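You operate a simulated robot arm through the tools that you are given. There is no shell and no other tool. Be economical: measure what you need, move in short steps, check, and stop when the job is done.

The job below is to be done with a simulated two-armed robot. You get a single attempt, and the scene is never put back.

TASK
On the top of the small table, fold the green scarf in half.

Only the result counts: the job must be done as asked and must still hold three seconds after the hand-in. Knocking over, shifting, dropping, spilling or breaking anything else fails it. Flat cloth is picked up by pressing the open fingertips on it (5 to 10 N) and closing them slowly along it; thin cloth reads only 2 to 8 mm in the jaws.

THE ROBOT
Two 7-joint arms with two-finger parallel grippers on one trunk, on a base that drives. Base frame: it is fixed to the floor where the robot stands at the start and does not move with it; the origin is under the middle of the robot, x ahead of it, y to its left, z up. Lengths are in m, angles in degrees, forces in N, time in s.
The left shoulder is at the start at [0.07, 0.134, 0.976], the right one opposite. Places, roughly: top of the small table [0.4, 0, 0.7]. Payload 1.57 kg a hand.
The tool frame of a hand sits at the grasp point between the pads (the TCP): z along the fingers, y along the line on which they close. The tips reach 0.03 m beyond it. The gripper opens to 0.08 m. The fingers are 0.017 m wide and 0.012 m thick; the gripper's body (0.04 by 0.082 m) begins 0.08 m behind the TCP.
Orientation is told as [roll, pitch, yaw] about the base's x, y, z axes, in that order, counted from this pose: with the fingers straight down and closing along the base's y, the tool's x points along the base's -x, its y along +y and its z along -z.

THE INTERFACE
- The arms move only by the tool servo_tool. It takes "left_rows", "right_rows" or both (then of equal length, played together; a hand with none holds still); each is text: rows parted by semicolons, each of 7 numbers parted by spaces: the shift along the base's x, y, z in m, then the turn, a rotation vector about the base's x, y, z in degrees, then the opening, from 0 (shut) to 1 (fully open). In form: tx ty tz wx wy wz grip; .... A call has 1 to 8 rows; each row shifts and turns the commanded pose from where the row before left it. A row lasts 0.2 s, in which the tool goes at most 0.05 m and 8.6 degrees; a call with a longer step from one row to the next is refused whole, and so is a gripper value outside its range. Where a pose cannot be reached the arm comes as near as it can. A force on the tool above 40 N (or 10 N above the force at the start of the call, whichever is more), or a blocked arm, ends the call early, and 0.2 s more pass. The fingers move at their own pace (about 0.153 m/s each) and stop on an object; they squeeze with about 27 N. The grip force told is the motor's: it shows also when the fingers shut on nothing. Time passes only in rows, and 0.2 s behind the last, so rows that do not move let the fingers close. The reply holds the time, the measured pose of the TCP, the force on the tool along the base axes, the opening and the grip force, in the units named above and with some noise.
- Cameras (640 x 400 px; columns grow to the right, rows downward): "scene" is now at [0.1308, -0.0021, 1.191]; the picture's right is [-0.02, -1.00, 0.00], its down [-0.70, 0.02, -0.72] and it looks along [0.72, -0.02, -0.70] (base axes); focal length 214 px, centre (320, 200). "left" rides on the left gripper at [0.072, 0.007, -0.122] in its tool frame; the picture's right is [-0.09, 1.00, 0.00], its down [-0.84, -0.08, -0.54] and it looks along [-0.54, -0.05, 0.84] (tool axes); focal length 238 px, centre (320, 200). "right" rides on the right gripper at [0.072, -0.007, -0.122] in its tool frame; the picture's right is [0.09, 1.00, 0.00], its down [-0.84, 0.08, -0.54] and it looks along [-0.54, 0.05, 0.84] (tool axes); focal length 238 px, centre (320, 200). There is no depth. A picture from a camera that has moved, and an enlarged one, comes with that camera's place and axes in the base frame and with its lens.
- camera(camera): a new picture of that camera. It takes no simulated time.
- lift_body(by): slides the trunk up (or, below 0, down) by that many m; the arms and the scene camera ride with it, the base frame stays. It gives what a move gives, with no picture.
- drive_base(legs): drives the robot by 1 to 6 legs, each [ahead, left, turn to the left] in m, m and degrees, along the robot's own axes; the way and the turn of a leg run together, so that a leg with both is an arc; at most 1.5 m and 180 degrees a leg. The arms and the cameras ride along, it lands a little off, and it stops where it bumps. It gives what a move gives.
- head_to(pan, tilt): turns the head with the scene camera to pan (to the left, within 86 degrees either way) and tilt (down, from -29 to 69), counted from straight ahead of the robot. It gives what a move gives.
- zoom(camera, box): a new picture of the part [left, top, right, bottom] of that camera's present view, enlarged. It takes no simulated time.
- close_job(): hands the job in; it is judged then, once.

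Go step by step. Nothing tells you exact positions but the pictures and the camera data: compare them with the known pose of the tool, close in by small moves and look again before you grip or let go. The budget is 120 turns and 88 pictures, counting those below and the enlarged ones. Unless the task says otherwise, let go and move clear before handing in.

The tools are called as a command line: name --argument value ..., lists and objects as JSON in quotes. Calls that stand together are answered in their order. servo_tool: Moves the arms, as the interface text tells. Its arguments: {"type":"object","properties":{"left_rows":{"type":"string"},"right_rows":{"type":"string"}},"required":[]} The other tools are called the same way: lift_body (by) slides the trunk up or down; drive_base (legs) drives the base; head_to (pan, tilt) turns the head that bears the scene camera; camera (camera) takes a picture; zoom (camera, box) takes an enlarged picture of a part of a camera's view; close_job () hands the job in.

At the start:

```text
time_s: 0.0
left_eef_pos: [0.4843, 0.2419, 0.9427]
left_ee_rot: [0.0, 0.1, 0.0]
left_ft_force: [-0.8, 0.8, 0.0]
left_width: 0.0802
left_finger_force: 0.1
right_eef_pos: [0.4764, -0.219, 0.9299]
right_ee_rot: [0.0, 0.0, 0.1]
right_ft_force: [0.3, 0.4, 0.1]
right_width: 0.0801
right_finger_force: 0.0
trunk travel left (down, up): [-0.55, 0.39]
robot x, y, heading: [0.0005, 0.0018, -0.2]
head pan, tilt: [-1.4, 44.2]
```

scene: 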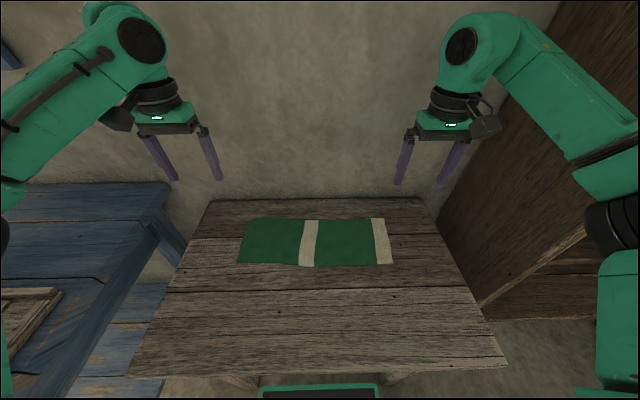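
right: 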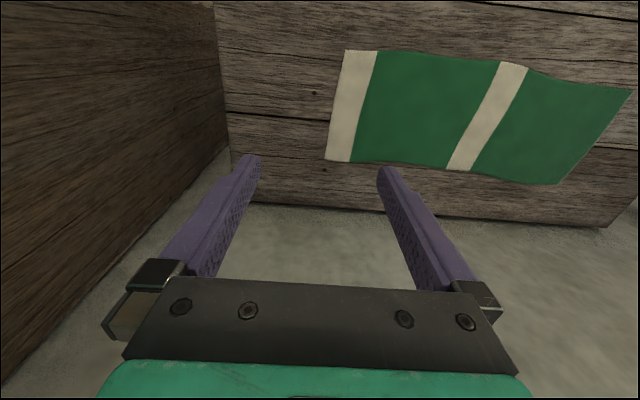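
left: 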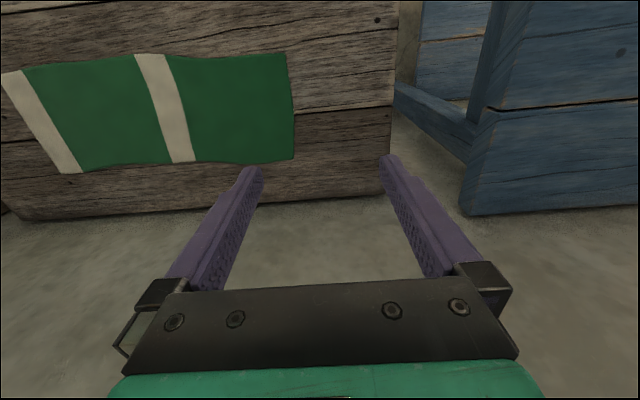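

The scarf lies flat with its long side along y (about ±0.22) and x from about 0.43 to 0.60, with the white stripe at its right end. I plan to fold the right end over onto the left end with the right hand. First I move the left hand aside and check whether the right hand can reach the far end.

servo_tool --left_rows "-0.025 0.03 0.03 0 0 0 1;-0.025 0.03 0.03 0 0 0 1;-0.025 0.03 0.03 0 0 0 1;-0.025 0.02 0.03 0 0 0 1;-0.025 0 0.03 0 0 0 1;-0.025 0 0.03 0 0 0 1;0 0 0 0 0 0 1;0 0 0 0 0 0 1" --right_rows "0.005 0.04 -0.02 0 0 0 1;0.005 0.045 -0.02 0 0 0 1;0.005 0.045 -0.02 0 0 0 1;0.005 0.045 -0.02 0 0 0 1;0.005 0.045 -0.01 0 0 0 1;0.005 0.045 -0.01 0 0 0 1;0.005 0.045 0 0 0 0 1;0.005 0.045 0 0 0 0 1"

head_to --pan 0 --tilt 50

```text
time_s: 1.8
left_eef_pos: [0.3898, 0.3486, 1.1065]
left_ee_rot: [0.0, 0.1, -0.1]
left_ft_force: [0.2, 0.0, -0.2]
left_width: 0.08
left_finger_force: 0.1
left hand out of reach, approached as far as the arm can: row 5, 6
right_eef_pos: [0.507, 0.1083, 0.8241]
right_ee_rot: [0.0, 0.0, 0.0]
right_ft_force: [-0.9, -0.3, -0.8]
right_width: 0.08
right_finger_force: 0.0
right hand out of reach, approached as far as the arm can: row 8
trunk travel left (down, up): [-0.55, 0.39]
robot x, y, heading: [-0.0011, -0.0002, -0.0]
head pan, tilt: [-1.4, 44.2]
```

```text
time_s: 2.5
left_eef_pos: [0.3906, 0.3482, 1.1056]
left_ee_rot: [0.0, 0.1, 0.1]
left_ft_force: [-1.0, 0.1, -0.6]
left_width: 0.0799
left_finger_force: 0.1
right_eef_pos: [0.5052, 0.1096, 0.8243]
right_ee_rot: [-0.1, 0.0, 0.0]
right_ft_force: [0.4, 0.1, -0.5]
right_width: 0.0801
right_finger_force: 0.0
trunk travel left (down, up): [-0.55, 0.39]
robot x, y, heading: [-0.0027, -0.0015, -0.3]
head pan, tilt: [0.0, 50.0]
```

The right hand runs out of reach at about y = 0.11, so I will have to drive the base. I am looking at the free room around it first.

head_to --pan 35 --tilt 66

camera --camera "scene"

head_to --pan -35 --tilt 66

camera --camera "scene"

```text
time_s: 3.5
left_eef_pos: [0.3901, 0.348, 1.106]
left_ee_rot: [0.0, 0.1, 0.0]
left_ft_force: [0.2, 0.3, -0.1]
left_width: 0.0801
left_finger_force: 0.1
right_eef_pos: [0.506, 0.108, 0.8254]
right_ee_rot: [0.0, 0.0, 0.0]
right_ft_force: [-0.3, 0.2, 0.1]
right_width: 0.08
right_finger_force: 0.1
trunk travel left (down, up): [-0.55, 0.39]
robot x, y, heading: [0.001, 0.0022, 0.2]
head pan, tilt: [35.0, 66.0]
```

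```text
84 pictures are left
camera scene: at [0.0976, 0.034, 1.1638], right [0.57, -0.82, 0.0], down [-0.75, -0.52, -0.41], along [0.33, 0.23, -0.91], focal length 214 px, centre (320, 200)
```

scene: 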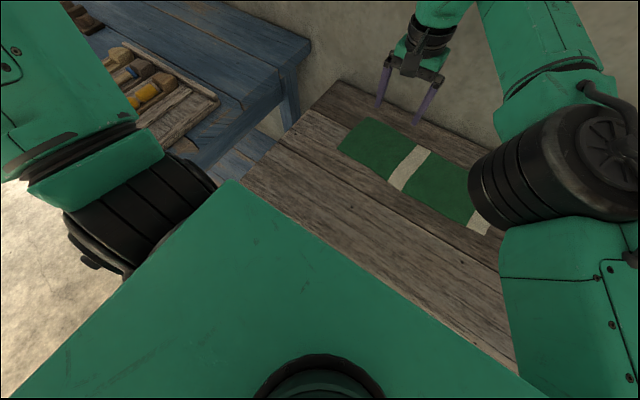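

```text
time_s: 4.9
left_eef_pos: [0.3901, 0.3506, 1.1054]
left_ee_rot: [-0.1, 0.1, 0.2]
left_ft_force: [0.4, -0.1, 0.5]
left_width: 0.0798
left_finger_force: 0.0
right_eef_pos: [0.5047, 0.1094, 0.8259]
right_ee_rot: [0.0, 0.0, 0.0]
right_ft_force: [0.7, -0.2, 0.6]
right_width: 0.0799
right_finger_force: 0.1
trunk travel left (down, up): [-0.55, 0.39]
robot x, y, heading: [0.0012, -0.0002, -0.1]
head pan, tilt: [-35.0, 66.0]
```

```text
83 pictures are left
camera scene: at [0.0975, -0.0341, 1.1638], right [-0.57, -0.82, 0.0], down [-0.75, 0.52, -0.41], along [0.33, -0.23, -0.91], focal length 214 px, centre (320, 200)
```

scene: 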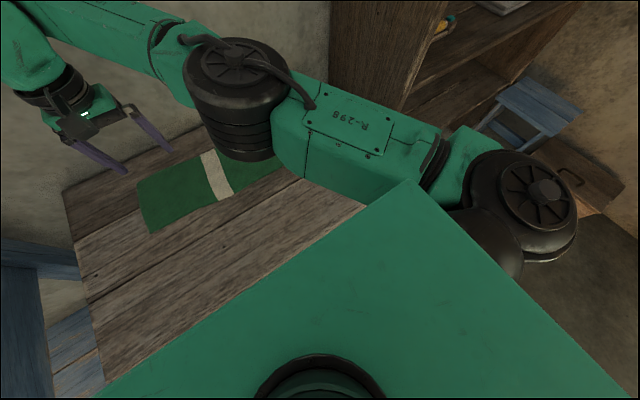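

There is room to the left: the blue bench and its tools sit well below the raised left hand. I shift the base about 0.1 m left.

drive_base --legs '[[0, 0.1, 0]]'

head_to --pan 0 --tilt 50

servo_tool --right_rows "0 -0.045 0 0 0 0 0.7;0 -0.045 0 0 0 0 0.7;0 -0.05 0 0 0 0 0.6;0 -0.05 0 0 0 0 0.6;0 -0.05 0 0 0 0 0.6;0 -0.05 0 0 0 0 0.6;0 -0.05 0 0 0 0 0.6;0 -0.05 0 0 0 0 0.6"

camera --camera "scene"

camera --camera "right"

```text
time_s: 6.0
left_eef_pos: [0.3878, 0.4244, 1.1068]
left_ee_rot: [-0.1, 0.2, -1.1]
left_ft_force: [-5.0, -4.8, 0.9]
left_width: 0.0802
left_finger_force: 0.1
right_eef_pos: [0.5023, 0.1897, 0.827]
right_ee_rot: [0.1, -0.1, 0.2]
right_ft_force: [0.0, -0.4, 0.0]
right_width: 0.0801
right_finger_force: 0.0
trunk travel left (down, up): [-0.55, 0.39]
robot x, y, heading: [0.0009, 0.0799, -0.1]
head pan, tilt: [-35.0, 66.0]
stopped in leg 1: the force on the tool passed its limit (the readings are from after the stop); the commanded pose is now the measured one
```

```text
time_s: 7.0
left_eef_pos: [0.3875, 0.4241, 1.1089]
left_ee_rot: [-0.1, 0.2, -1.0]
left_ft_force: [-3.8, -6.0, 4.2]
left_width: 0.0798
left_finger_force: 0.0
right_eef_pos: [0.5032, 0.1908, 0.8257]
right_ee_rot: [0.1, -0.1, 0.2]
right_ft_force: [0.0, 0.5, 0.4]
right_width: 0.0799
right_finger_force: 0.0
trunk travel left (down, up): [-0.55, 0.39]
robot x, y, heading: [-0.0005, 0.0828, 0.1]
head pan, tilt: [0.0, 50.0]
```

```text
time_s: 8.8
left_eef_pos: [0.3869, 0.4245, 1.1083]
left_ee_rot: [0.0, 0.3, -1.0]
left_ft_force: [-5.3, -7.4, -0.1]
left_width: 0.08
left_finger_force: 0.0
right_eef_pos: [0.502, -0.2009, 0.8257]
right_ee_rot: [0.1, 0.0, 0.3]
right_ft_force: [-0.6, -0.1, -0.6]
right_width: 0.0481
right_finger_force: 0.0
trunk travel left (down, up): [-0.55, 0.39]
robot x, y, heading: [-0.0036, 0.0813, 0.2]
head pan, tilt: [0.0, 50.0]
```

```text
82 pictures are left
camera scene: at [0.1238, 0.0798, 1.1832], right [0.0, -1.0, 0.0], down [-0.77, 0.0, -0.64], along [0.64, 0.0, -0.77], focal length 214 px, centre (320, 200)
```

scene: 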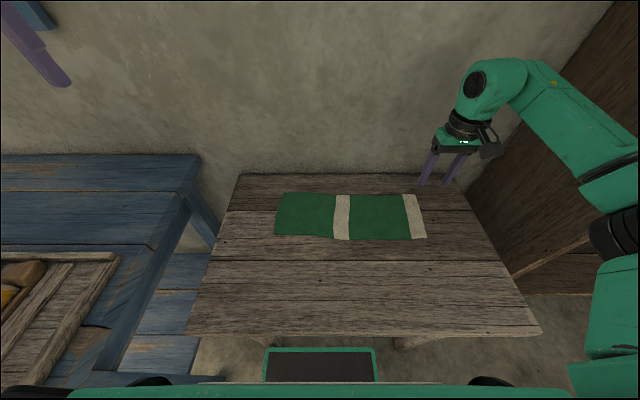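

```text
81 pictures are left
camera right: at [0.4312, -0.2059, 0.9472], right [-0.1, 1.0, 0.0], down [0.84, 0.08, 0.54], along [0.54, 0.05, -0.84], focal length 238 px, centre (320, 200)
```

right: 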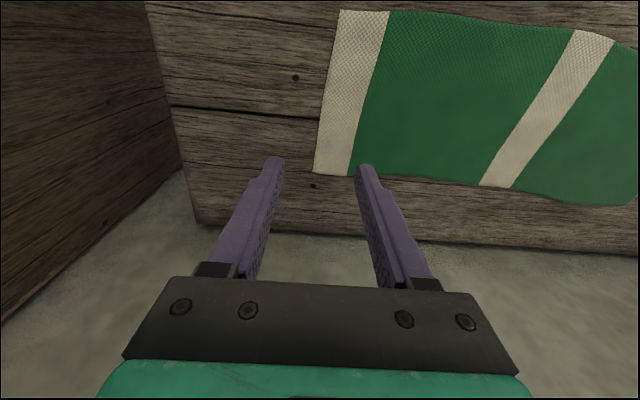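

The table top comes out at z ≈ 0.70 from the two views, so the scarf spans x 0.40–0.55 and y −0.20 to 0.19. The left hand touched something when the base moved, so I look before moving it back.

head_to --pan 60 --tilt 15

camera --camera "scene"

camera --camera "left"

```text
time_s: 10.1
left_eef_pos: [0.387, 0.4238, 1.1079]
left_ee_rot: [0.0, 0.2, -1.0]
left_ft_force: [-3.8, -5.0, 4.7]
left_width: 0.0799
left_finger_force: 0.1
right_eef_pos: [0.5022, -0.1988, 0.8262]
right_ee_rot: [0.0, 0.0, 0.2]
right_ft_force: [-0.2, -0.5, -0.3]
right_width: 0.0482
right_finger_force: 0.0
trunk travel left (down, up): [-0.55, 0.39]
robot x, y, heading: [0.0012, 0.0811, 0.1]
head pan, tilt: [60.0, 15.0]
```

```text
80 pictures are left
camera scene: at [0.0933, 0.1604, 1.237], right [0.87, -0.5, 0.0], down [-0.13, -0.22, -0.97], along [0.48, 0.84, -0.26], focal length 214 px, centre (320, 200)
```

scene: 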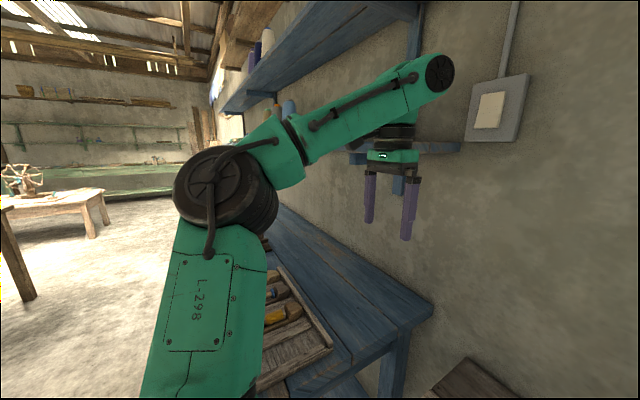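

```text
79 pictures are left
camera left: at [0.315, 0.432, 1.2288], right [0.11, 0.99, 0.0], down [0.84, -0.09, 0.54], along [0.54, -0.06, -0.84], focal length 238 px, centre (320, 200)
```

left: 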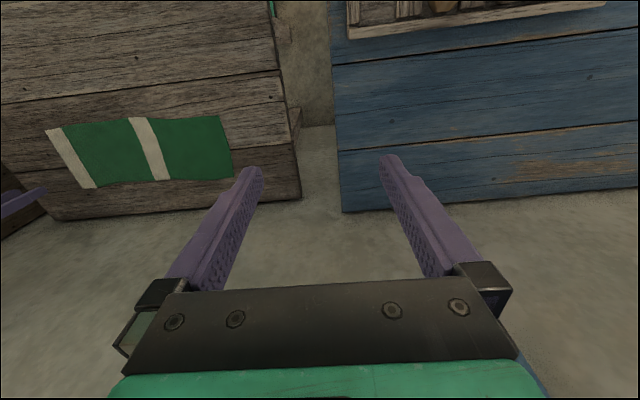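

The left wrist is leaning lightly on the wall shelf. I draw it straight back off, away from the shelf.

servo_tool --left_rows "-0.01 -0.015 0 0 0 0 1;-0.015 -0.02 0 0 0 0 1;-0.02 -0.02 -0.02 0 0 0 1;-0.02 -0.02 -0.02 0 0 0 1;-0.02 -0.01 -0.02 0 0 0 1;-0.02 -0.01 -0.02 0 0 0 1;0 0 0 0 0 0 1"

camera --camera "scene"

```text
time_s: 11.7
left_eef_pos: [0.3031, 0.3275, 1.0192]
left_ee_rot: [-0.1, 0.4, -1.0]
left_ft_force: [0.1, 0.3, 1.0]
left_width: 0.0796
left_finger_force: 0.0
left hand out of reach, approached as far as the arm can: row 1, 2
right_eef_pos: [0.5036, -0.1979, 0.8262]
right_ee_rot: [0.0, 0.0, 0.3]
right_ft_force: [-0.1, -0.4, 0.6]
right_width: 0.0483
right_finger_force: 0.1
trunk travel left (down, up): [-0.55, 0.39]
robot x, y, heading: [0.0024, 0.082, 0.2]
head pan, tilt: [60.0, 15.0]
```

```text
78 pictures are left
camera scene: at [0.0954, 0.1625, 1.2367], right [0.87, -0.5, 0.0], down [-0.13, -0.22, -0.97], along [0.48, 0.84, -0.26], focal length 214 px, centre (320, 200)
```

scene: 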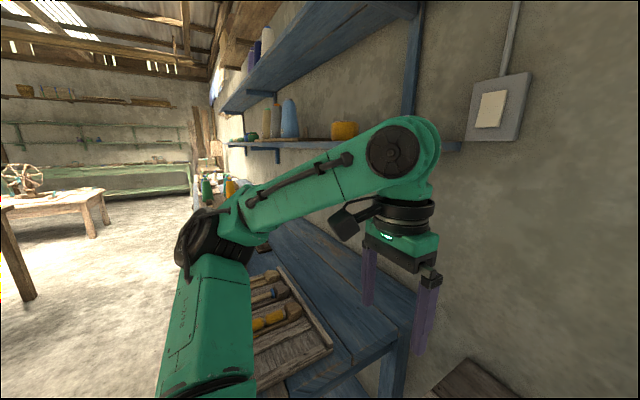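

The left arm is clear and everything on the shelf is still standing. Now I lower the right hand over the middle of the scarf's right end.

servo_tool --right_rows "-0.015 0.015 -0.02 0 0 0 0.6;-0.013 0.02 -0.02 0 0 0 0.6;0 0 -0.02 0 0 0 0.6;0 0 -0.01 0 0 0 0.6;0 0 0 0 0 0 0.6"

camera --camera "right"

head_to --pan 0 --tilt 50

zoom --camera "scene" --box '[240, 140, 480, 290]'

```text
time_s: 12.9
left_eef_pos: [0.3034, 0.3274, 1.0192]
left_ee_rot: [0.0, 0.4, -1.0]
left_ft_force: [-0.1, 0.3, 0.0]
left_width: 0.0799
left_finger_force: 0.0
right_eef_pos: [0.4762, -0.1628, 0.7549]
right_ee_rot: [0.1, 0.0, 0.2]
right_ft_force: [-0.3, -0.1, 0.0]
right_width: 0.0479
right_finger_force: 0.0
trunk travel left (down, up): [-0.55, 0.39]
robot x, y, heading: [0.0014, 0.0812, -0.0]
head pan, tilt: [60.0, 15.0]
```

```text
77 pictures are left
camera right: at [0.4048, -0.1681, 0.8753], right [-0.09, 1.0, 0.0], down [0.84, 0.08, 0.54], along [0.54, 0.05, -0.84], focal length 238 px, centre (320, 200)
```

right: 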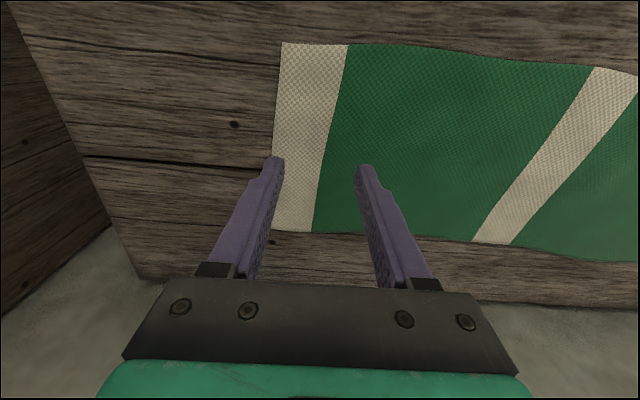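

```text
time_s: 14.2
left_eef_pos: [0.3033, 0.3279, 1.0192]
left_ee_rot: [0.0, 0.2, -0.9]
left_ft_force: [0.2, 1.0, -0.1]
left_width: 0.0803
left_finger_force: 0.0
right_eef_pos: [0.4767, -0.1638, 0.7534]
right_ee_rot: [-0.1, 0.0, 0.1]
right_ft_force: [-0.2, 0.0, 0.0]
right_width: 0.0479
right_finger_force: 0.0
trunk travel left (down, up): [-0.55, 0.39]
robot x, y, heading: [-0.0034, 0.0804, -0.1]
head pan, tilt: [0.0, 50.0]
```

```text
2.67 times, centred on (360, 215) of scene
camera zoom: at [0.1255, 0.0821, 1.183], right [0.0, -1.0, 0.0], down [-0.77, 0.0, -0.64], along [0.64, 0.0, -0.77], focal length 572 px, centre (213, 160)
```

zoom: 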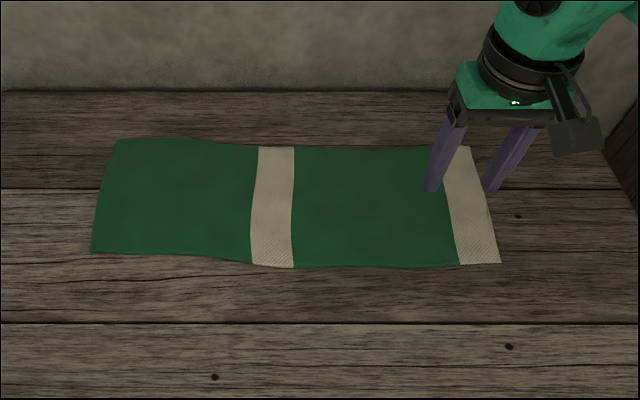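

The right edge is confirmed at y ≈ −0.197 and mid-width at x ≈ 0.48. I narrow the opening and press down gently.

servo_tool --right_rows "0.003 -0.005 -0.008 0 0 0 0.45;0 0 -0.007 0 0 0 0.45;0 0 -0.004 0 0 0 0.45;0 0 -0.003 0 0 0 0.45;0 0 0 0 0 0 0.45"

```text
time_s: 15.4
left_eef_pos: [0.3042, 0.3285, 1.0196]
left_ee_rot: [-0.1, 0.3, -1.1]
left_ft_force: [0.5, 0.6, 0.0]
left_width: 0.08
left_finger_force: 0.0
right_eef_pos: [0.4795, -0.1681, 0.7336]
right_ee_rot: [0.1, 0.0, 0.2]
right_ft_force: [-0.3, -0.5, -0.6]
right_width: 0.036
right_finger_force: 0.1
trunk travel left (down, up): [-0.55, 0.39]
robot x, y, heading: [0.0022, 0.0778, -0.2]
head pan, tilt: [0.0, 50.0]
```

servo_tool --right_rows "0 0 -0.002 0 0 0 0.45;0 0 -0.002 0 0 0 0.45;0 0 0 0 0 0 0.45"

```text
time_s: 16.2
left_eef_pos: [0.3013, 0.3273, 1.0186]
left_ee_rot: [-0.1, 0.2, -0.9]
left_ft_force: [0.2, 0.4, 0.3]
left_width: 0.08
left_finger_force: 0.0
right_eef_pos: [0.4794, -0.17, 0.7319]
right_ee_rot: [0.0, -0.3, 0.2]
right_ft_force: [2.7, -3.5, 19.1]
right_width: 0.0362
right_finger_force: 0.6
trunk travel left (down, up): [-0.55, 0.39]
robot x, y, heading: [0.0021, 0.0829, -0.1]
head pan, tilt: [0.0, 50.0]
```

Contact reads 19 N, so I ease off by about 1 mm.

servo_tool --right_rows "0 0 -0 0 0 0 0.45;0 0 0.0012 0 0 0 0.45;0 0 0 0 0 0 0.45"

```text
time_s: 17.0
left_eef_pos: [0.3023, 0.3282, 1.0198]
left_ee_rot: [-0.2, 0.2, -0.9]
left_ft_force: [-0.7, -0.6, -0.2]
left_width: 0.0798
left_finger_force: 0.0
right_eef_pos: [0.4789, -0.1659, 0.732]
right_ee_rot: [0.0, -0.1, 0.2]
right_ft_force: [2.9, -3.1, 18.5]
right_width: 0.0365
right_finger_force: 0.9
trunk travel left (down, up): [-0.55, 0.39]
robot x, y, heading: [0.0008, 0.0774, -0.1]
head pan, tilt: [0.0, 50.0]
```

servo_tool --right_rows "0 0 0.001 0 0 0 0.45;0 0 0 0 0 0 0.45"

```text
time_s: 17.6
left_eef_pos: [0.303, 0.3286, 1.0195]
left_ee_rot: [-0.3, 0.2, -1.1]
left_ft_force: [0.0, -0.1, -0.6]
left_width: 0.0801
left_finger_force: 0.1
right_eef_pos: [0.4785, -0.166, 0.7305]
right_ee_rot: [0.1, -0.1, 0.2]
right_ft_force: [2.7, -2.2, 12.5]
right_width: 0.0363
right_finger_force: 0.5
trunk travel left (down, up): [-0.55, 0.39]
robot x, y, heading: [-0.0002, 0.0835, -0.1]
head pan, tilt: [0.0, 50.0]
```

Down to 12.5 N. I ease off slightly more and close slowly.

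servo_tool --right_rows "0 0 0.0007 0 0 0 0.45;0 0 0 0 0 0 0.38;0 0 0 0 0 0 0.3;0 0 0 0 0 0 0.22;0 0 0 0 0 0 0.15;0 0 0 0 0 0 0.08;0 0 0 0 0 0 0;0 0 0 0 0 0 0"

camera --camera "right"

zoom --camera "scene" --box '[240, 140, 480, 290]'

```text
time_s: 19.4
left_eef_pos: [0.3031, 0.3278, 1.0184]
left_ee_rot: [-0.1, 0.2, -1.0]
left_ft_force: [-0.6, 0.1, -0.6]
left_width: 0.0801
left_finger_force: 0.0
right_eef_pos: [0.4783, -0.1684, 0.7315]
right_ee_rot: [0.0, 0.1, 0.1]
right_ft_force: [0.2, 0.3, 4.5]
right_width: 0.0026
right_finger_force: 24.3
trunk travel left (down, up): [-0.55, 0.39]
robot x, y, heading: [0.0004, 0.0828, 0.2]
head pan, tilt: [0.0, 50.0]
```

```text
75 pictures are left
camera right: at [0.4079, -0.1726, 0.853], right [-0.09, 1.0, 0.0], down [0.84, 0.08, 0.54], along [0.54, 0.05, -0.84], focal length 238 px, centre (320, 200)
```

right: 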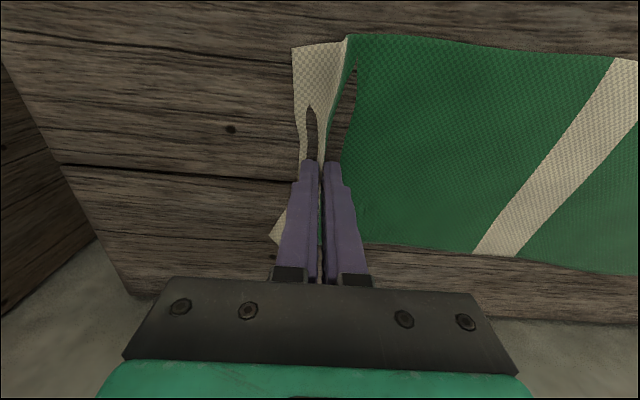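

```text
2.67 times, centred on (360, 215) of scene
camera zoom: at [0.1248, 0.0822, 1.183], right [0.0, -1.0, 0.0], down [-0.77, 0.0, -0.64], along [0.64, 0.0, -0.77], focal length 572 px, centre (213, 160)
```

zoom: 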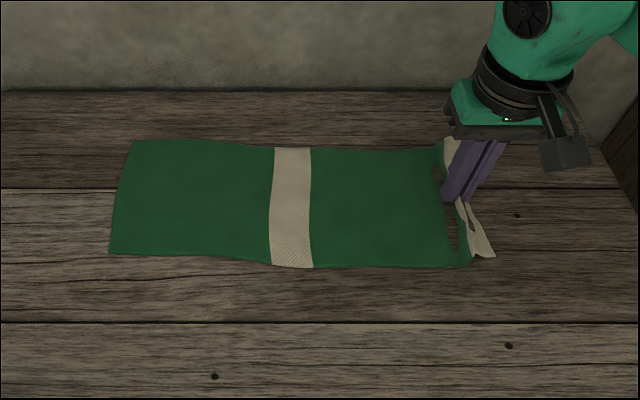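

The pinch worked, but it sits about 3 cm in from the edge, which would leave a folded-back hem. I spread the fingers again to flatten the cloth, then will re-grip right at the edge.

servo_tool --right_rows "0 0 -0.0005 0 0 0 0.1;0 0 0 0 0 0 0.2;0 0 0 0 0 0 0.3;0 0 0 0 0 0 0.4;0 0 0 0 0 0 0.5;0 0 0.015 0 0 0 0.5;0 0 0.03 0 0 0 0.5;0 0 0.03 0 0 0 0.5"

camera --camera "right"

zoom --camera "scene" --box '[240, 140, 480, 290]'

```text
time_s: 21.2
left_eef_pos: [0.3034, 0.3277, 1.019]
left_ee_rot: [-0.1, 0.2, -1.1]
left_ft_force: [-0.1, -0.8, 0.4]
left_width: 0.0801
left_finger_force: 0.0
right_eef_pos: [0.4797, -0.1666, 0.8071]
right_ee_rot: [-0.1, 0.1, 0.0]
right_ft_force: [0.1, -0.2, -0.1]
right_width: 0.0401
right_finger_force: 0.0
trunk travel left (down, up): [-0.55, 0.39]
robot x, y, heading: [-0.0003, 0.0833, 0.3]
head pan, tilt: [0.0, 50.0]
```

```text
73 pictures are left
camera right: at [0.4076, -0.172, 0.9277], right [-0.09, 1.0, 0.0], down [0.84, 0.08, 0.54], along [0.54, 0.05, -0.84], focal length 238 px, centre (320, 200)
```

right: 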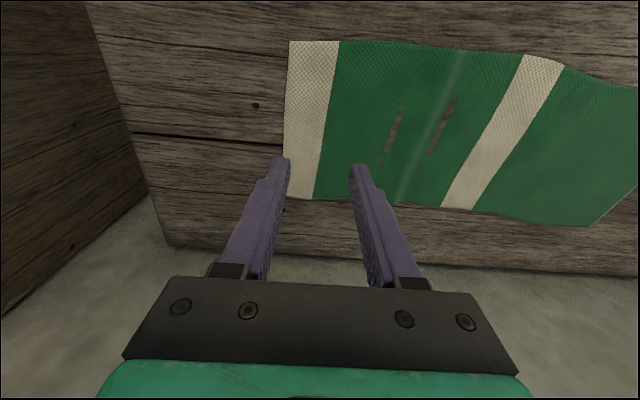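

```text
2.67 times, centred on (360, 215) of scene
camera zoom: at [0.1253, 0.0821, 1.1829], right [0.0, -1.0, 0.0], down [-0.77, 0.0, -0.64], along [0.64, 0.0, -0.77], focal length 572 px, centre (213, 160)
```

zoom: 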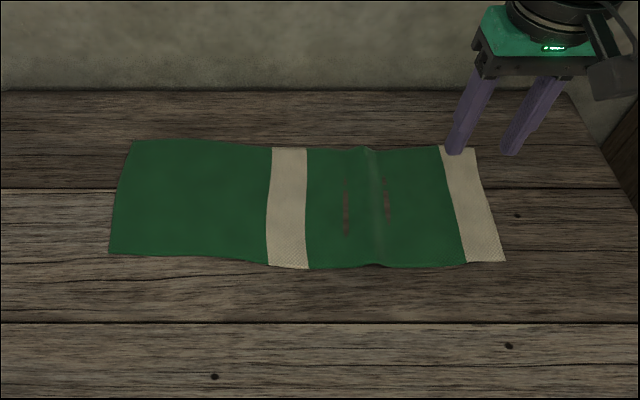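

The cloth flattened out again with its edge back at y ≈ −0.197. This time I straddle the edge so the outer finger lands just outside it.

servo_tool --right_rows "0 -0.017 -0.03 0 0 0 0.45;0 0 -0.03 0 0 0 0.45;0 0 -0.01 0 0 0 0.45;0 0 -0.005 0 0 0 0.45;0 0 0 0 0 0 0.45"

camera --camera "right"

```text
time_s: 22.4
left_eef_pos: [0.3025, 0.3277, 1.0185]
left_ee_rot: [0.0, 0.3, -1.0]
left_ft_force: [0.0, -0.4, 0.3]
left_width: 0.08
left_finger_force: 0.1
right_eef_pos: [0.4803, -0.1839, 0.7309]
right_ee_rot: [0.1, -0.1, 0.2]
right_ft_force: [0.3, -0.4, 2.7]
right_width: 0.0361
right_finger_force: 0.1
trunk travel left (down, up): [-0.55, 0.39]
robot x, y, heading: [0.0013, 0.0821, -0.3]
head pan, tilt: [0.0, 50.0]
```

```text
71 pictures are left
camera right: at [0.4082, -0.1892, 0.853], right [-0.09, 1.0, 0.0], down [0.84, 0.08, 0.54], along [0.54, 0.05, -0.84], focal length 238 px, centre (320, 200)
```

right: 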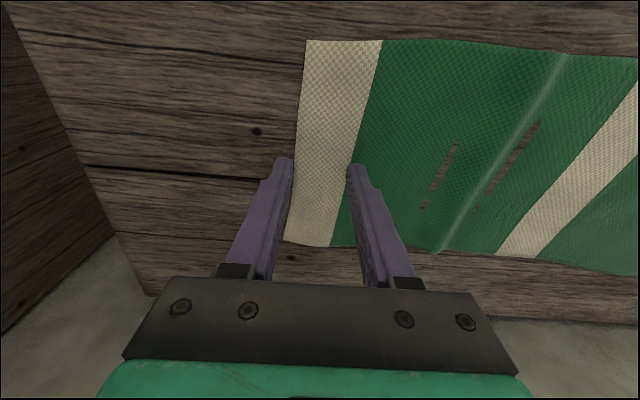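

The outer finger sits just off the edge and the inner one is on the stripe. I press a little more and close slowly.

servo_tool --right_rows "0 0 -0.0008 0 0 0 0.45;0 0 0 0 0 0 0.38;0 0 0 0 0 0 0.3;0 0 0 0 0 0 0.22;0 0 0 0 0 0 0.15;0 0 0 0 0 0 0.08;0 0 0 0 0 0 0;0 0 0 0 0 0 0"

camera --camera "right"

```text
time_s: 24.2
left_eef_pos: [0.3024, 0.3296, 1.0189]
left_ee_rot: [-0.1, 0.3, -1.0]
left_ft_force: [0.4, 0.3, -0.5]
left_width: 0.0798
left_finger_force: 0.1
right_eef_pos: [0.4787, -0.1845, 0.7319]
right_ee_rot: [0.1, 0.0, 0.1]
right_ft_force: [0.7, -1.2, 8.3]
right_width: 0.0024
right_finger_force: 23.5
trunk travel left (down, up): [-0.55, 0.39]
robot x, y, heading: [0.0027, 0.0805, 0.2]
head pan, tilt: [0.0, 50.0]
```

```text
70 pictures are left
camera right: at [0.4075, -0.1892, 0.8527], right [-0.09, 1.0, 0.0], down [0.84, 0.08, 0.54], along [0.54, 0.05, -0.84], focal length 238 px, centre (320, 200)
```

right: 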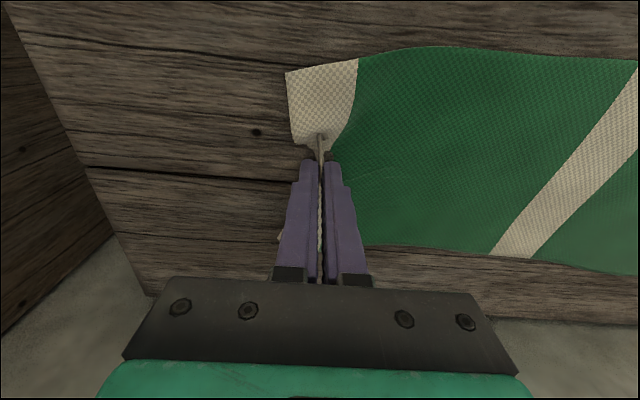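

The edge is in the jaws. I lift a little and move inward to check that it holds.

servo_tool --right_rows "0 0.002 0.015 0 0 0 0;0 0.005 0.02 0 0 0 0;0 0.01 0.02 0 0 0 0;0 0 0 0 0 0 0"

zoom --camera "scene" --box '[240, 140, 480, 290]'

camera --camera "right"

```text
time_s: 25.2
left_eef_pos: [0.3044, 0.3267, 1.0191]
left_ee_rot: [-0.2, 0.4, -1.0]
left_ft_force: [0.0, -1.1, -0.5]
left_width: 0.0798
left_finger_force: 0.0
right_eef_pos: [0.4798, -0.1685, 0.7851]
right_ee_rot: [0.0, 0.0, 0.2]
right_ft_force: [-0.4, 0.0, -0.4]
right_width: 0.0026
right_finger_force: 23.8
trunk travel left (down, up): [-0.55, 0.39]
robot x, y, heading: [0.0002, 0.082, 0.1]
head pan, tilt: [0.0, 50.0]
```

```text
2.67 times, centred on (360, 215) of scene
camera zoom: at [0.1255, 0.0817, 1.1829], right [0.0, -1.0, 0.0], down [-0.77, 0.0, -0.64], along [0.64, 0.0, -0.77], focal length 572 px, centre (213, 160)
```

zoom: 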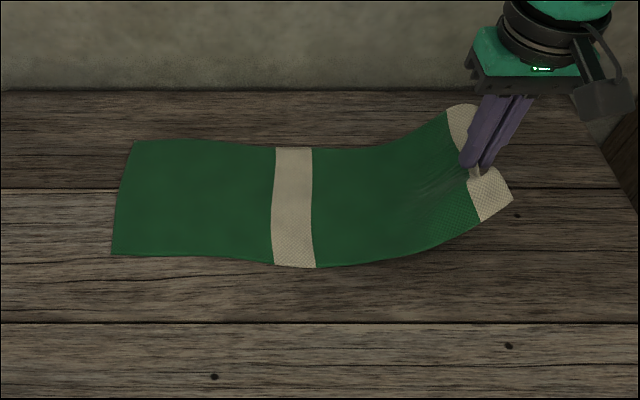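

```text
68 pictures are left
camera right: at [0.4089, -0.1738, 0.9069], right [-0.09, 1.0, 0.0], down [0.84, 0.08, 0.54], along [0.54, 0.05, -0.84], focal length 238 px, centre (320, 200)
```

right: 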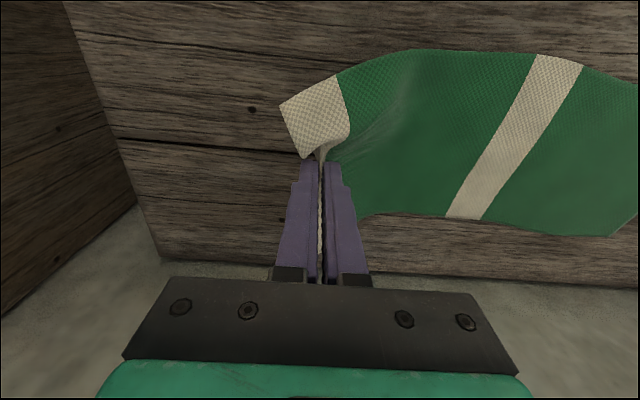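

The whole end lifts evenly. I carry it over in an arc, folding at y ≈ −0.018 and aiming for the hand at y ≈ 0.163.

servo_tool --right_rows "0 0.015 0.02 0 0 0 0;0 0.02 0.02 0 0 0 0;0 0.025 0.02 0 0 0 0;0 0.025 0.015 0 0 0 0;0 0.025 0.01 0 0 0 0;0 0.025 0 0 0 0 0;0 0.025 0 0 0 0 0;0 0.02 -0.005 0 0 0 0"

zoom --camera "scene" --box '[240, 140, 480, 290]'

```text
time_s: 27.0
left_eef_pos: [0.3032, 0.3279, 1.0192]
left_ee_rot: [-0.1, 0.3, -1.0]
left_ft_force: [-0.4, 0.6, 0.4]
left_width: 0.08
left_finger_force: 0.1
right_eef_pos: [0.4823, 0.013, 0.8655]
right_ee_rot: [0.1, 0.0, 0.1]
right_ft_force: [-0.1, -1.3, 0.1]
right_width: 0.0024
right_finger_force: 23.7
trunk travel left (down, up): [-0.55, 0.39]
robot x, y, heading: [0.003, 0.085, -0.0]
head pan, tilt: [0.0, 50.0]
```

```text
2.67 times, centred on (360, 215) of scene
camera zoom: at [0.1257, 0.0825, 1.1829], right [0.0, -1.0, 0.0], down [-0.77, 0.0, -0.64], along [0.64, 0.0, -0.77], focal length 572 px, centre (213, 160)
```

zoom: 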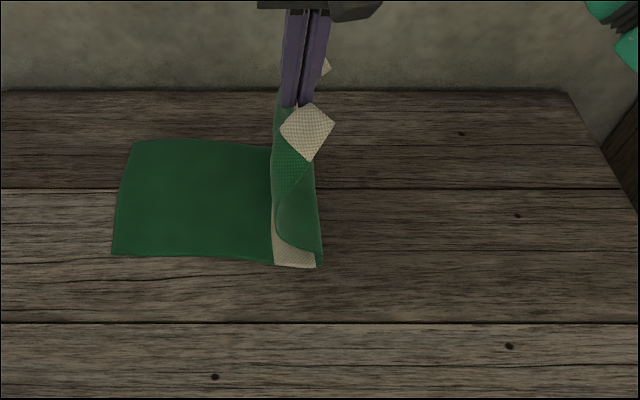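

The body folds over well, though the two free corners bend back around the jaws. I lay the end down first, then will straighten the corners one by one.

servo_tool --right_rows "0 0.025 -0.005 0 0 0 0;0 0.025 -0.01 0 0 0 0;0 0.025 -0.015 0 0 0 0;0 0.025 -0.02 0 0 0 0;0 0.025 -0.02 0 0 0 0;0 0.015 -0.025 0 0 0 0;0 0.01 -0.02 0 0 0 0;0 0 0 0 0 0 0"

zoom --camera "scene" --box '[200, 140, 440, 290]'

camera --camera "right"

```text
time_s: 28.8
left_eef_pos: [0.3031, 0.3276, 1.0198]
left_ee_rot: [-0.1, 0.3, -1.0]
left_ft_force: [-0.3, -0.6, 0.5]
left_width: 0.0802
left_finger_force: 0.2
right_eef_pos: [0.4795, 0.162, 0.7522]
right_ee_rot: [0.1, 0.0, 0.1]
right_ft_force: [-0.2, -0.8, -0.1]
right_width: 0.0026
right_finger_force: 23.7
trunk travel left (down, up): [-0.55, 0.39]
robot x, y, heading: [-0.0027, 0.0834, -0.4]
head pan, tilt: [0.0, 50.0]
```

```text
2.67 times, centred on (320, 215) of scene
camera zoom: at [0.1254, 0.0819, 1.183], right [0.0, -1.0, 0.0], down [-0.77, 0.0, -0.64], along [0.64, 0.0, -0.77], focal length 572 px, centre (320, 160)
```

zoom: 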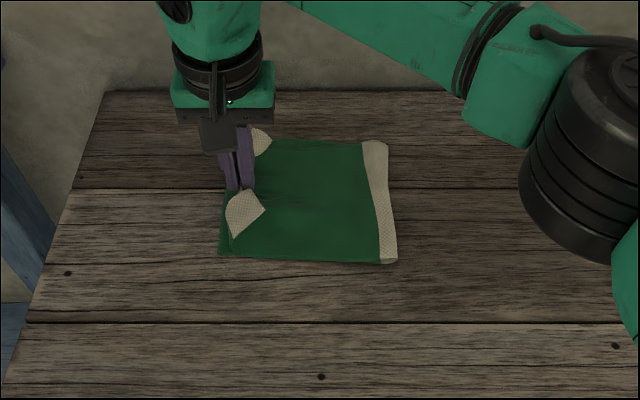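

```text
65 pictures are left
camera right: at [0.4079, 0.1566, 0.8731], right [-0.09, 1.0, 0.0], down [0.84, 0.08, 0.54], along [0.54, 0.05, -0.84], focal length 238 px, centre (320, 200)
```

right: 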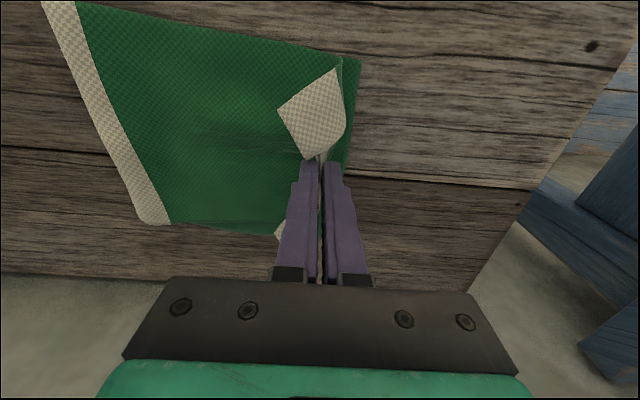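

The end is in place apart from the two dog-eared corners. I lower it the last bit and release gently to see how the cloth relaxes.

servo_tool --right_rows "0 0 -0.008 0 0 0 0;0 0 0 0 0 0 0;0 0 0 0 0 0 0.1;0 0 0 0 0 0 0.2;0 0 0 0 0 0 0.25;0 0 0.02 0 0 0 0.25;0 0 0.03 0 0 0 0.25;0 0 0.03 0 0 0 0.25"

zoom --camera "scene" --box '[200, 140, 440, 290]'

camera --camera "right"

```text
time_s: 30.6
left_eef_pos: [0.3024, 0.3279, 1.0193]
left_ee_rot: [-0.2, 0.3, -1.0]
left_ft_force: [-0.1, 1.0, 0.3]
left_width: 0.08
left_finger_force: 0.1
right_eef_pos: [0.4795, 0.1635, 0.8232]
right_ee_rot: [0.1, -0.1, 0.2]
right_ft_force: [-0.7, 0.0, 0.4]
right_width: 0.02
right_finger_force: 0.1
trunk travel left (down, up): [-0.55, 0.39]
robot x, y, heading: [0.004, 0.0799, -0.1]
head pan, tilt: [0.0, 50.0]
```

```text
2.67 times, centred on (320, 215) of scene
camera zoom: at [0.125, 0.0822, 1.183], right [0.0, -1.0, 0.0], down [-0.77, 0.0, -0.64], along [0.64, 0.0, -0.77], focal length 572 px, centre (320, 160)
```

zoom: 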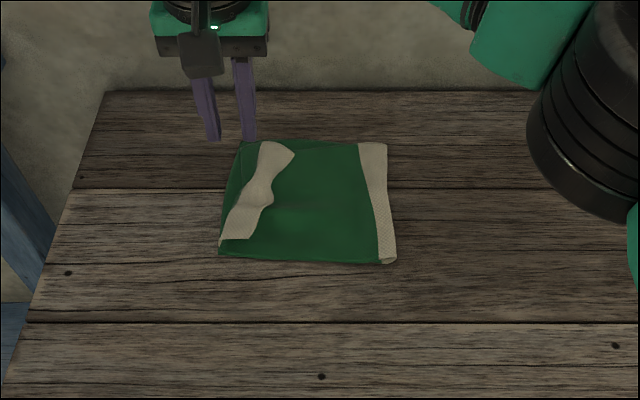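

```text
63 pictures are left
camera right: at [0.4087, 0.1575, 0.945], right [-0.1, 1.0, 0.0], down [0.84, 0.08, 0.54], along [0.54, 0.05, -0.84], focal length 238 px, centre (320, 200)
```

right: 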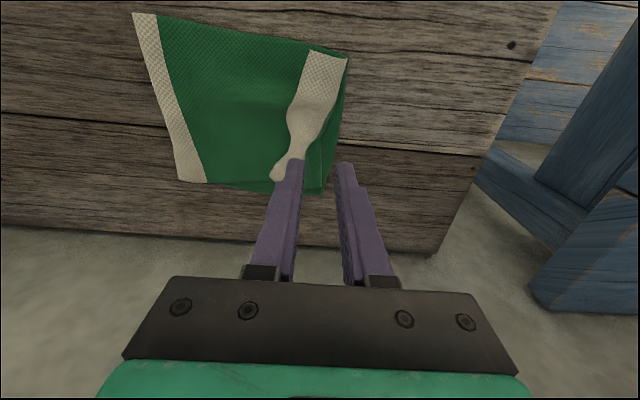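

The end settled with a 3–4 cm hem folded back on itself, and it needs flipping outward. The left hand can tilt from its own side, so I clear the right hand and bring the left one in for a closer look.

servo_tool --right_rows "-0.01 -0.045 0.01 0 0 0 0.5;-0.01 -0.045 0.01 0 0 0 0.5;0 -0.045 0.01 0 0 0 0.5;0 -0.045 0.01 0 0 0 0.5;0 -0.045 0.01 0 0 0 0.5;0 -0.045 0 0 0 0 0.5;0 -0.045 0 0 0 0 0.5;0 -0.03 0 0 0 0 0.5"

servo_tool --left_rows "0.02 -0.02 -0.02 0 0 0 0.6;0.025 -0.025 -0.025 0 0 0 0.45;0.025 -0.025 -0.025 0 0 0 0.45;0.025 -0.025 -0.025 0 0 0 0.45;0.025 -0.025 -0.025 0 0 0 0.45;0.025 -0.025 -0.025 0 0 0 0.45;0.025 -0.025 -0.02 0 0 0 0.45;0.007 -0.02 -0.02 0 0 1 0.45"

camera --camera "left"

zoom --camera "scene" --box '[200, 140, 440, 290]'

```text
time_s: 32.4
left_eef_pos: [0.3041, 0.3276, 1.0189]
left_ee_rot: [-0.1, 0.3, -1.0]
left_ft_force: [0.1, 0.1, -0.2]
left_width: 0.0799
left_finger_force: 0.1
right_eef_pos: [0.4592, -0.1845, 0.8722]
right_ee_rot: [0.1, 0.0, 0.2]
right_ft_force: [-0.4, 0.0, -0.4]
right_width: 0.0402
right_finger_force: 0.0
trunk travel left (down, up): [-0.55, 0.39]
robot x, y, heading: [0.0, 0.0817, 0.1]
head pan, tilt: [0.0, 50.0]
```

```text
time_s: 34.2
left_eef_pos: [0.4808, 0.1371, 0.8342]
left_ee_rot: [-0.1, 0.3, -0.1]
left_ft_force: [0.2, 0.2, 0.1]
left_width: 0.0359
left_finger_force: 0.0
right_eef_pos: [0.4591, -0.1838, 0.8714]
right_ee_rot: [-0.1, 0.0, 0.1]
right_ft_force: [0.8, 0.3, 0.0]
right_width: 0.0401
right_finger_force: 0.1
trunk travel left (down, up): [-0.55, 0.39]
robot x, y, heading: [-0.0006, 0.0832, -0.1]
head pan, tilt: [0.0, 50.0]
```

```text
62 pictures are left
camera left: at [0.4071, 0.1443, 0.9562], right [0.09, 1.0, 0.0], down [0.84, -0.08, 0.54], along [0.54, -0.05, -0.84], focal length 238 px, centre (320, 200)
```

left: 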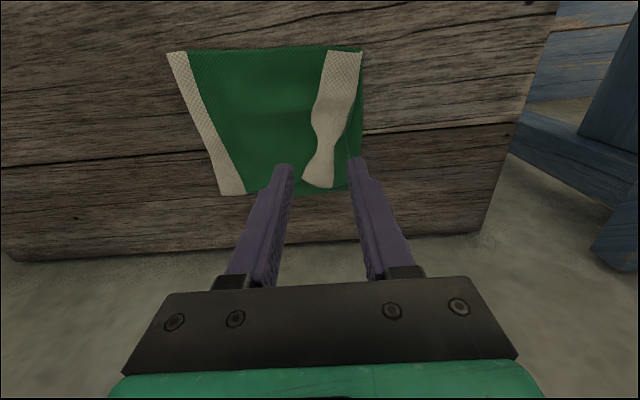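

```text
2.67 times, centred on (320, 215) of scene
camera zoom: at [0.1258, 0.0814, 1.1829], right [0.0, -1.0, 0.0], down [-0.77, 0.0, -0.64], along [0.64, 0.0, -0.77], focal length 572 px, centre (320, 160)
```

zoom: 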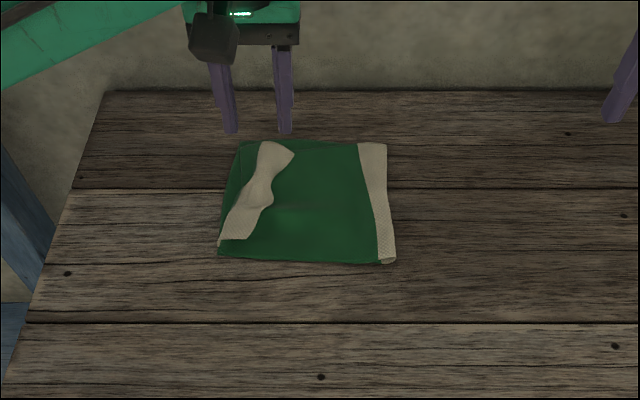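

zoom --camera "left" --box '[240, 30, 400, 200]'

zoom --camera "scene" --box '[270, 185, 350, 245]'

```text
2.35 times, centred on (320, 115) of left
camera zoom: at [0.4071, 0.1443, 0.9562], right [0.09, 1.0, 0.0], down [0.84, -0.08, 0.54], along [0.54, -0.05, -0.84], focal length 561 px, centre (320, 400)
```

zoom: 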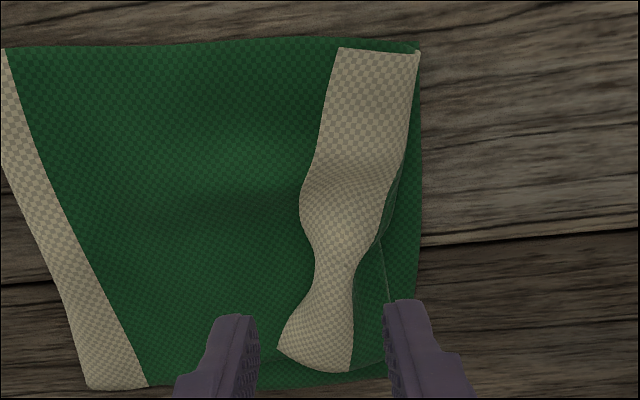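

```text
6.67 times, centred on (310, 215) of scene
camera zoom: at [0.1258, 0.0814, 1.1829], right [0.0, -1.0, 0.0], down [-0.77, 0.0, -0.64], along [0.64, 0.0, -0.77], focal length 1430 px, centre (387, 100)
```

zoom: 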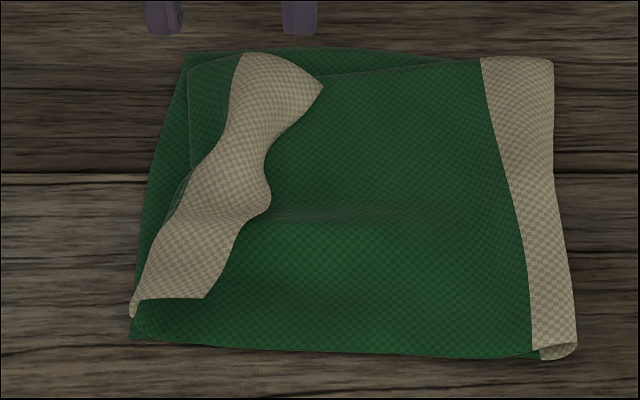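

The folded-back hem is just the white stripe, lying at y 0.13–0.17 at mid-width with its free edge facing −y. I bring the left hand down astride that free edge.

servo_tool --left_rows "-0.014 0.001 -0.03 0 0 0 0.32;0 0 -0.03 0 0 0 0.32;0 0 -0.02 0 0 0 0.32;0 0 -0.008 0 0 0 0.32;0 0 -0.008 0 0 0 0.32;0 0 -0.002 0 0 0 0.32;0 0 0 0 0 0 0.32"

zoom --camera "left" --box '[200, 50, 440, 220]'

zoom --camera "scene" --box '[250, 165, 370, 245]'

```text
time_s: 35.8
left_eef_pos: [0.4675, 0.1381, 0.7361]
left_ee_rot: [0.0, 0.3, 0.0]
left_ft_force: [0.6, -0.1, 0.8]
left_width: 0.0255
left_finger_force: 0.0
right_eef_pos: [0.4599, -0.1834, 0.8717]
right_ee_rot: [-0.1, 0.1, 0.2]
right_ft_force: [-0.1, -0.1, -0.1]
right_width: 0.04
right_finger_force: 0.0
trunk travel left (down, up): [-0.55, 0.39]
robot x, y, heading: [-0.0006, 0.0821, -0.2]
head pan, tilt: [0.0, 50.0]
```

```text
2.35 times, centred on (320, 135) of left
camera zoom: at [0.3942, 0.1455, 0.8576], right [0.09, 1.0, 0.0], down [0.84, -0.08, 0.54], along [0.54, -0.05, -0.84], focal length 561 px, centre (320, 353)
```

zoom: 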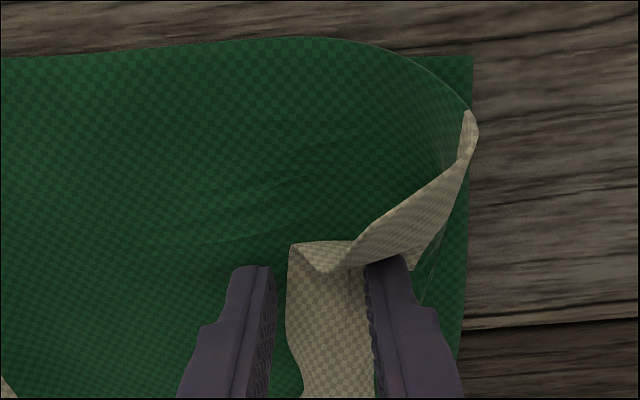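

```text
5.00 times, centred on (310, 205) of scene
camera zoom: at [0.1255, 0.0819, 1.183], right [0.0, -1.0, 0.0], down [-0.77, 0.0, -0.64], along [0.64, 0.0, -0.77], focal length 1072 px, centre (370, 175)
```

zoom: 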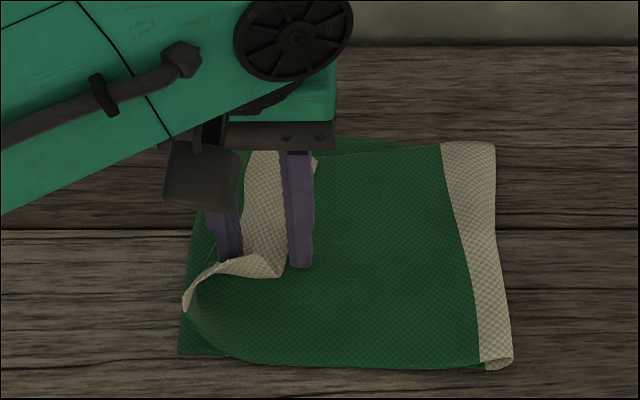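

The hem edge lies between the fingers, and pressing has already raised the near corner. I press a touch more and close.

servo_tool --left_rows "0 0 -0.002 0 0 0 0.32;0 0 -0.001 0 0 0 0.3;0 0 0 0 0 0 0.24;0 0 0 0 0 0 0.18;0 0 0 0 0 0 0.12;0 0 0 0 0 0 0.06;0 0 0 0 0 0 0;0 0 0 0 0 0 0"

zoom --camera "left" --box '[200, 50, 440, 220]'

zoom --camera "scene" --box '[250, 165, 370, 245]'

```text
time_s: 37.6
left_eef_pos: [0.4666, 0.1389, 0.7347]
left_ee_rot: [-0.1, 0.3, -0.1]
left_ft_force: [-0.1, -0.6, 1.7]
left_width: 0.0019
left_finger_force: 23.5
right_eef_pos: [0.4588, -0.1831, 0.871]
right_ee_rot: [-0.1, 0.0, 0.1]
right_ft_force: [-0.2, 0.0, -0.5]
right_width: 0.04
right_finger_force: 0.1
trunk travel left (down, up): [-0.55, 0.39]
robot x, y, heading: [0.0015, 0.0832, 0.1]
head pan, tilt: [0.0, 50.0]
```

```text
2.35 times, centred on (320, 135) of left
camera zoom: at [0.3936, 0.1459, 0.8549], right [0.09, 1.0, 0.0], down [0.84, -0.08, 0.54], along [0.54, -0.05, -0.84], focal length 561 px, centre (320, 353)
```

zoom: 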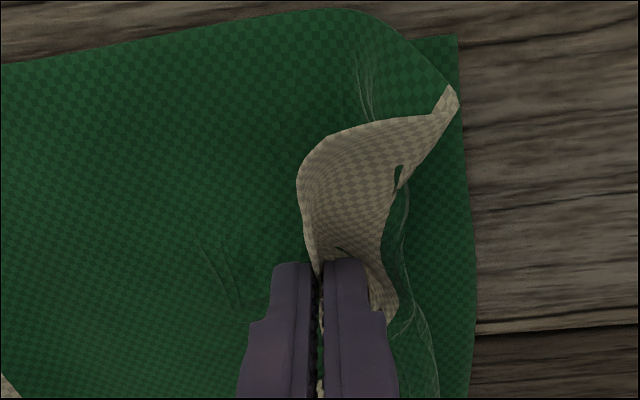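

```text
5.00 times, centred on (310, 205) of scene
camera zoom: at [0.1254, 0.0819, 1.183], right [0.0, -1.0, 0.0], down [-0.77, 0.0, -0.64], along [0.64, 0.0, -0.77], focal length 1072 px, centre (370, 175)
```

zoom: 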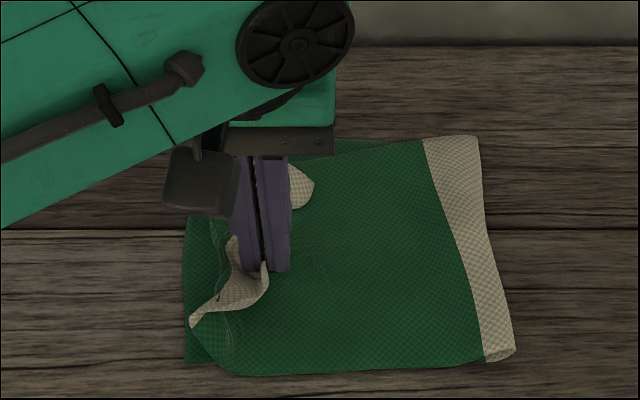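

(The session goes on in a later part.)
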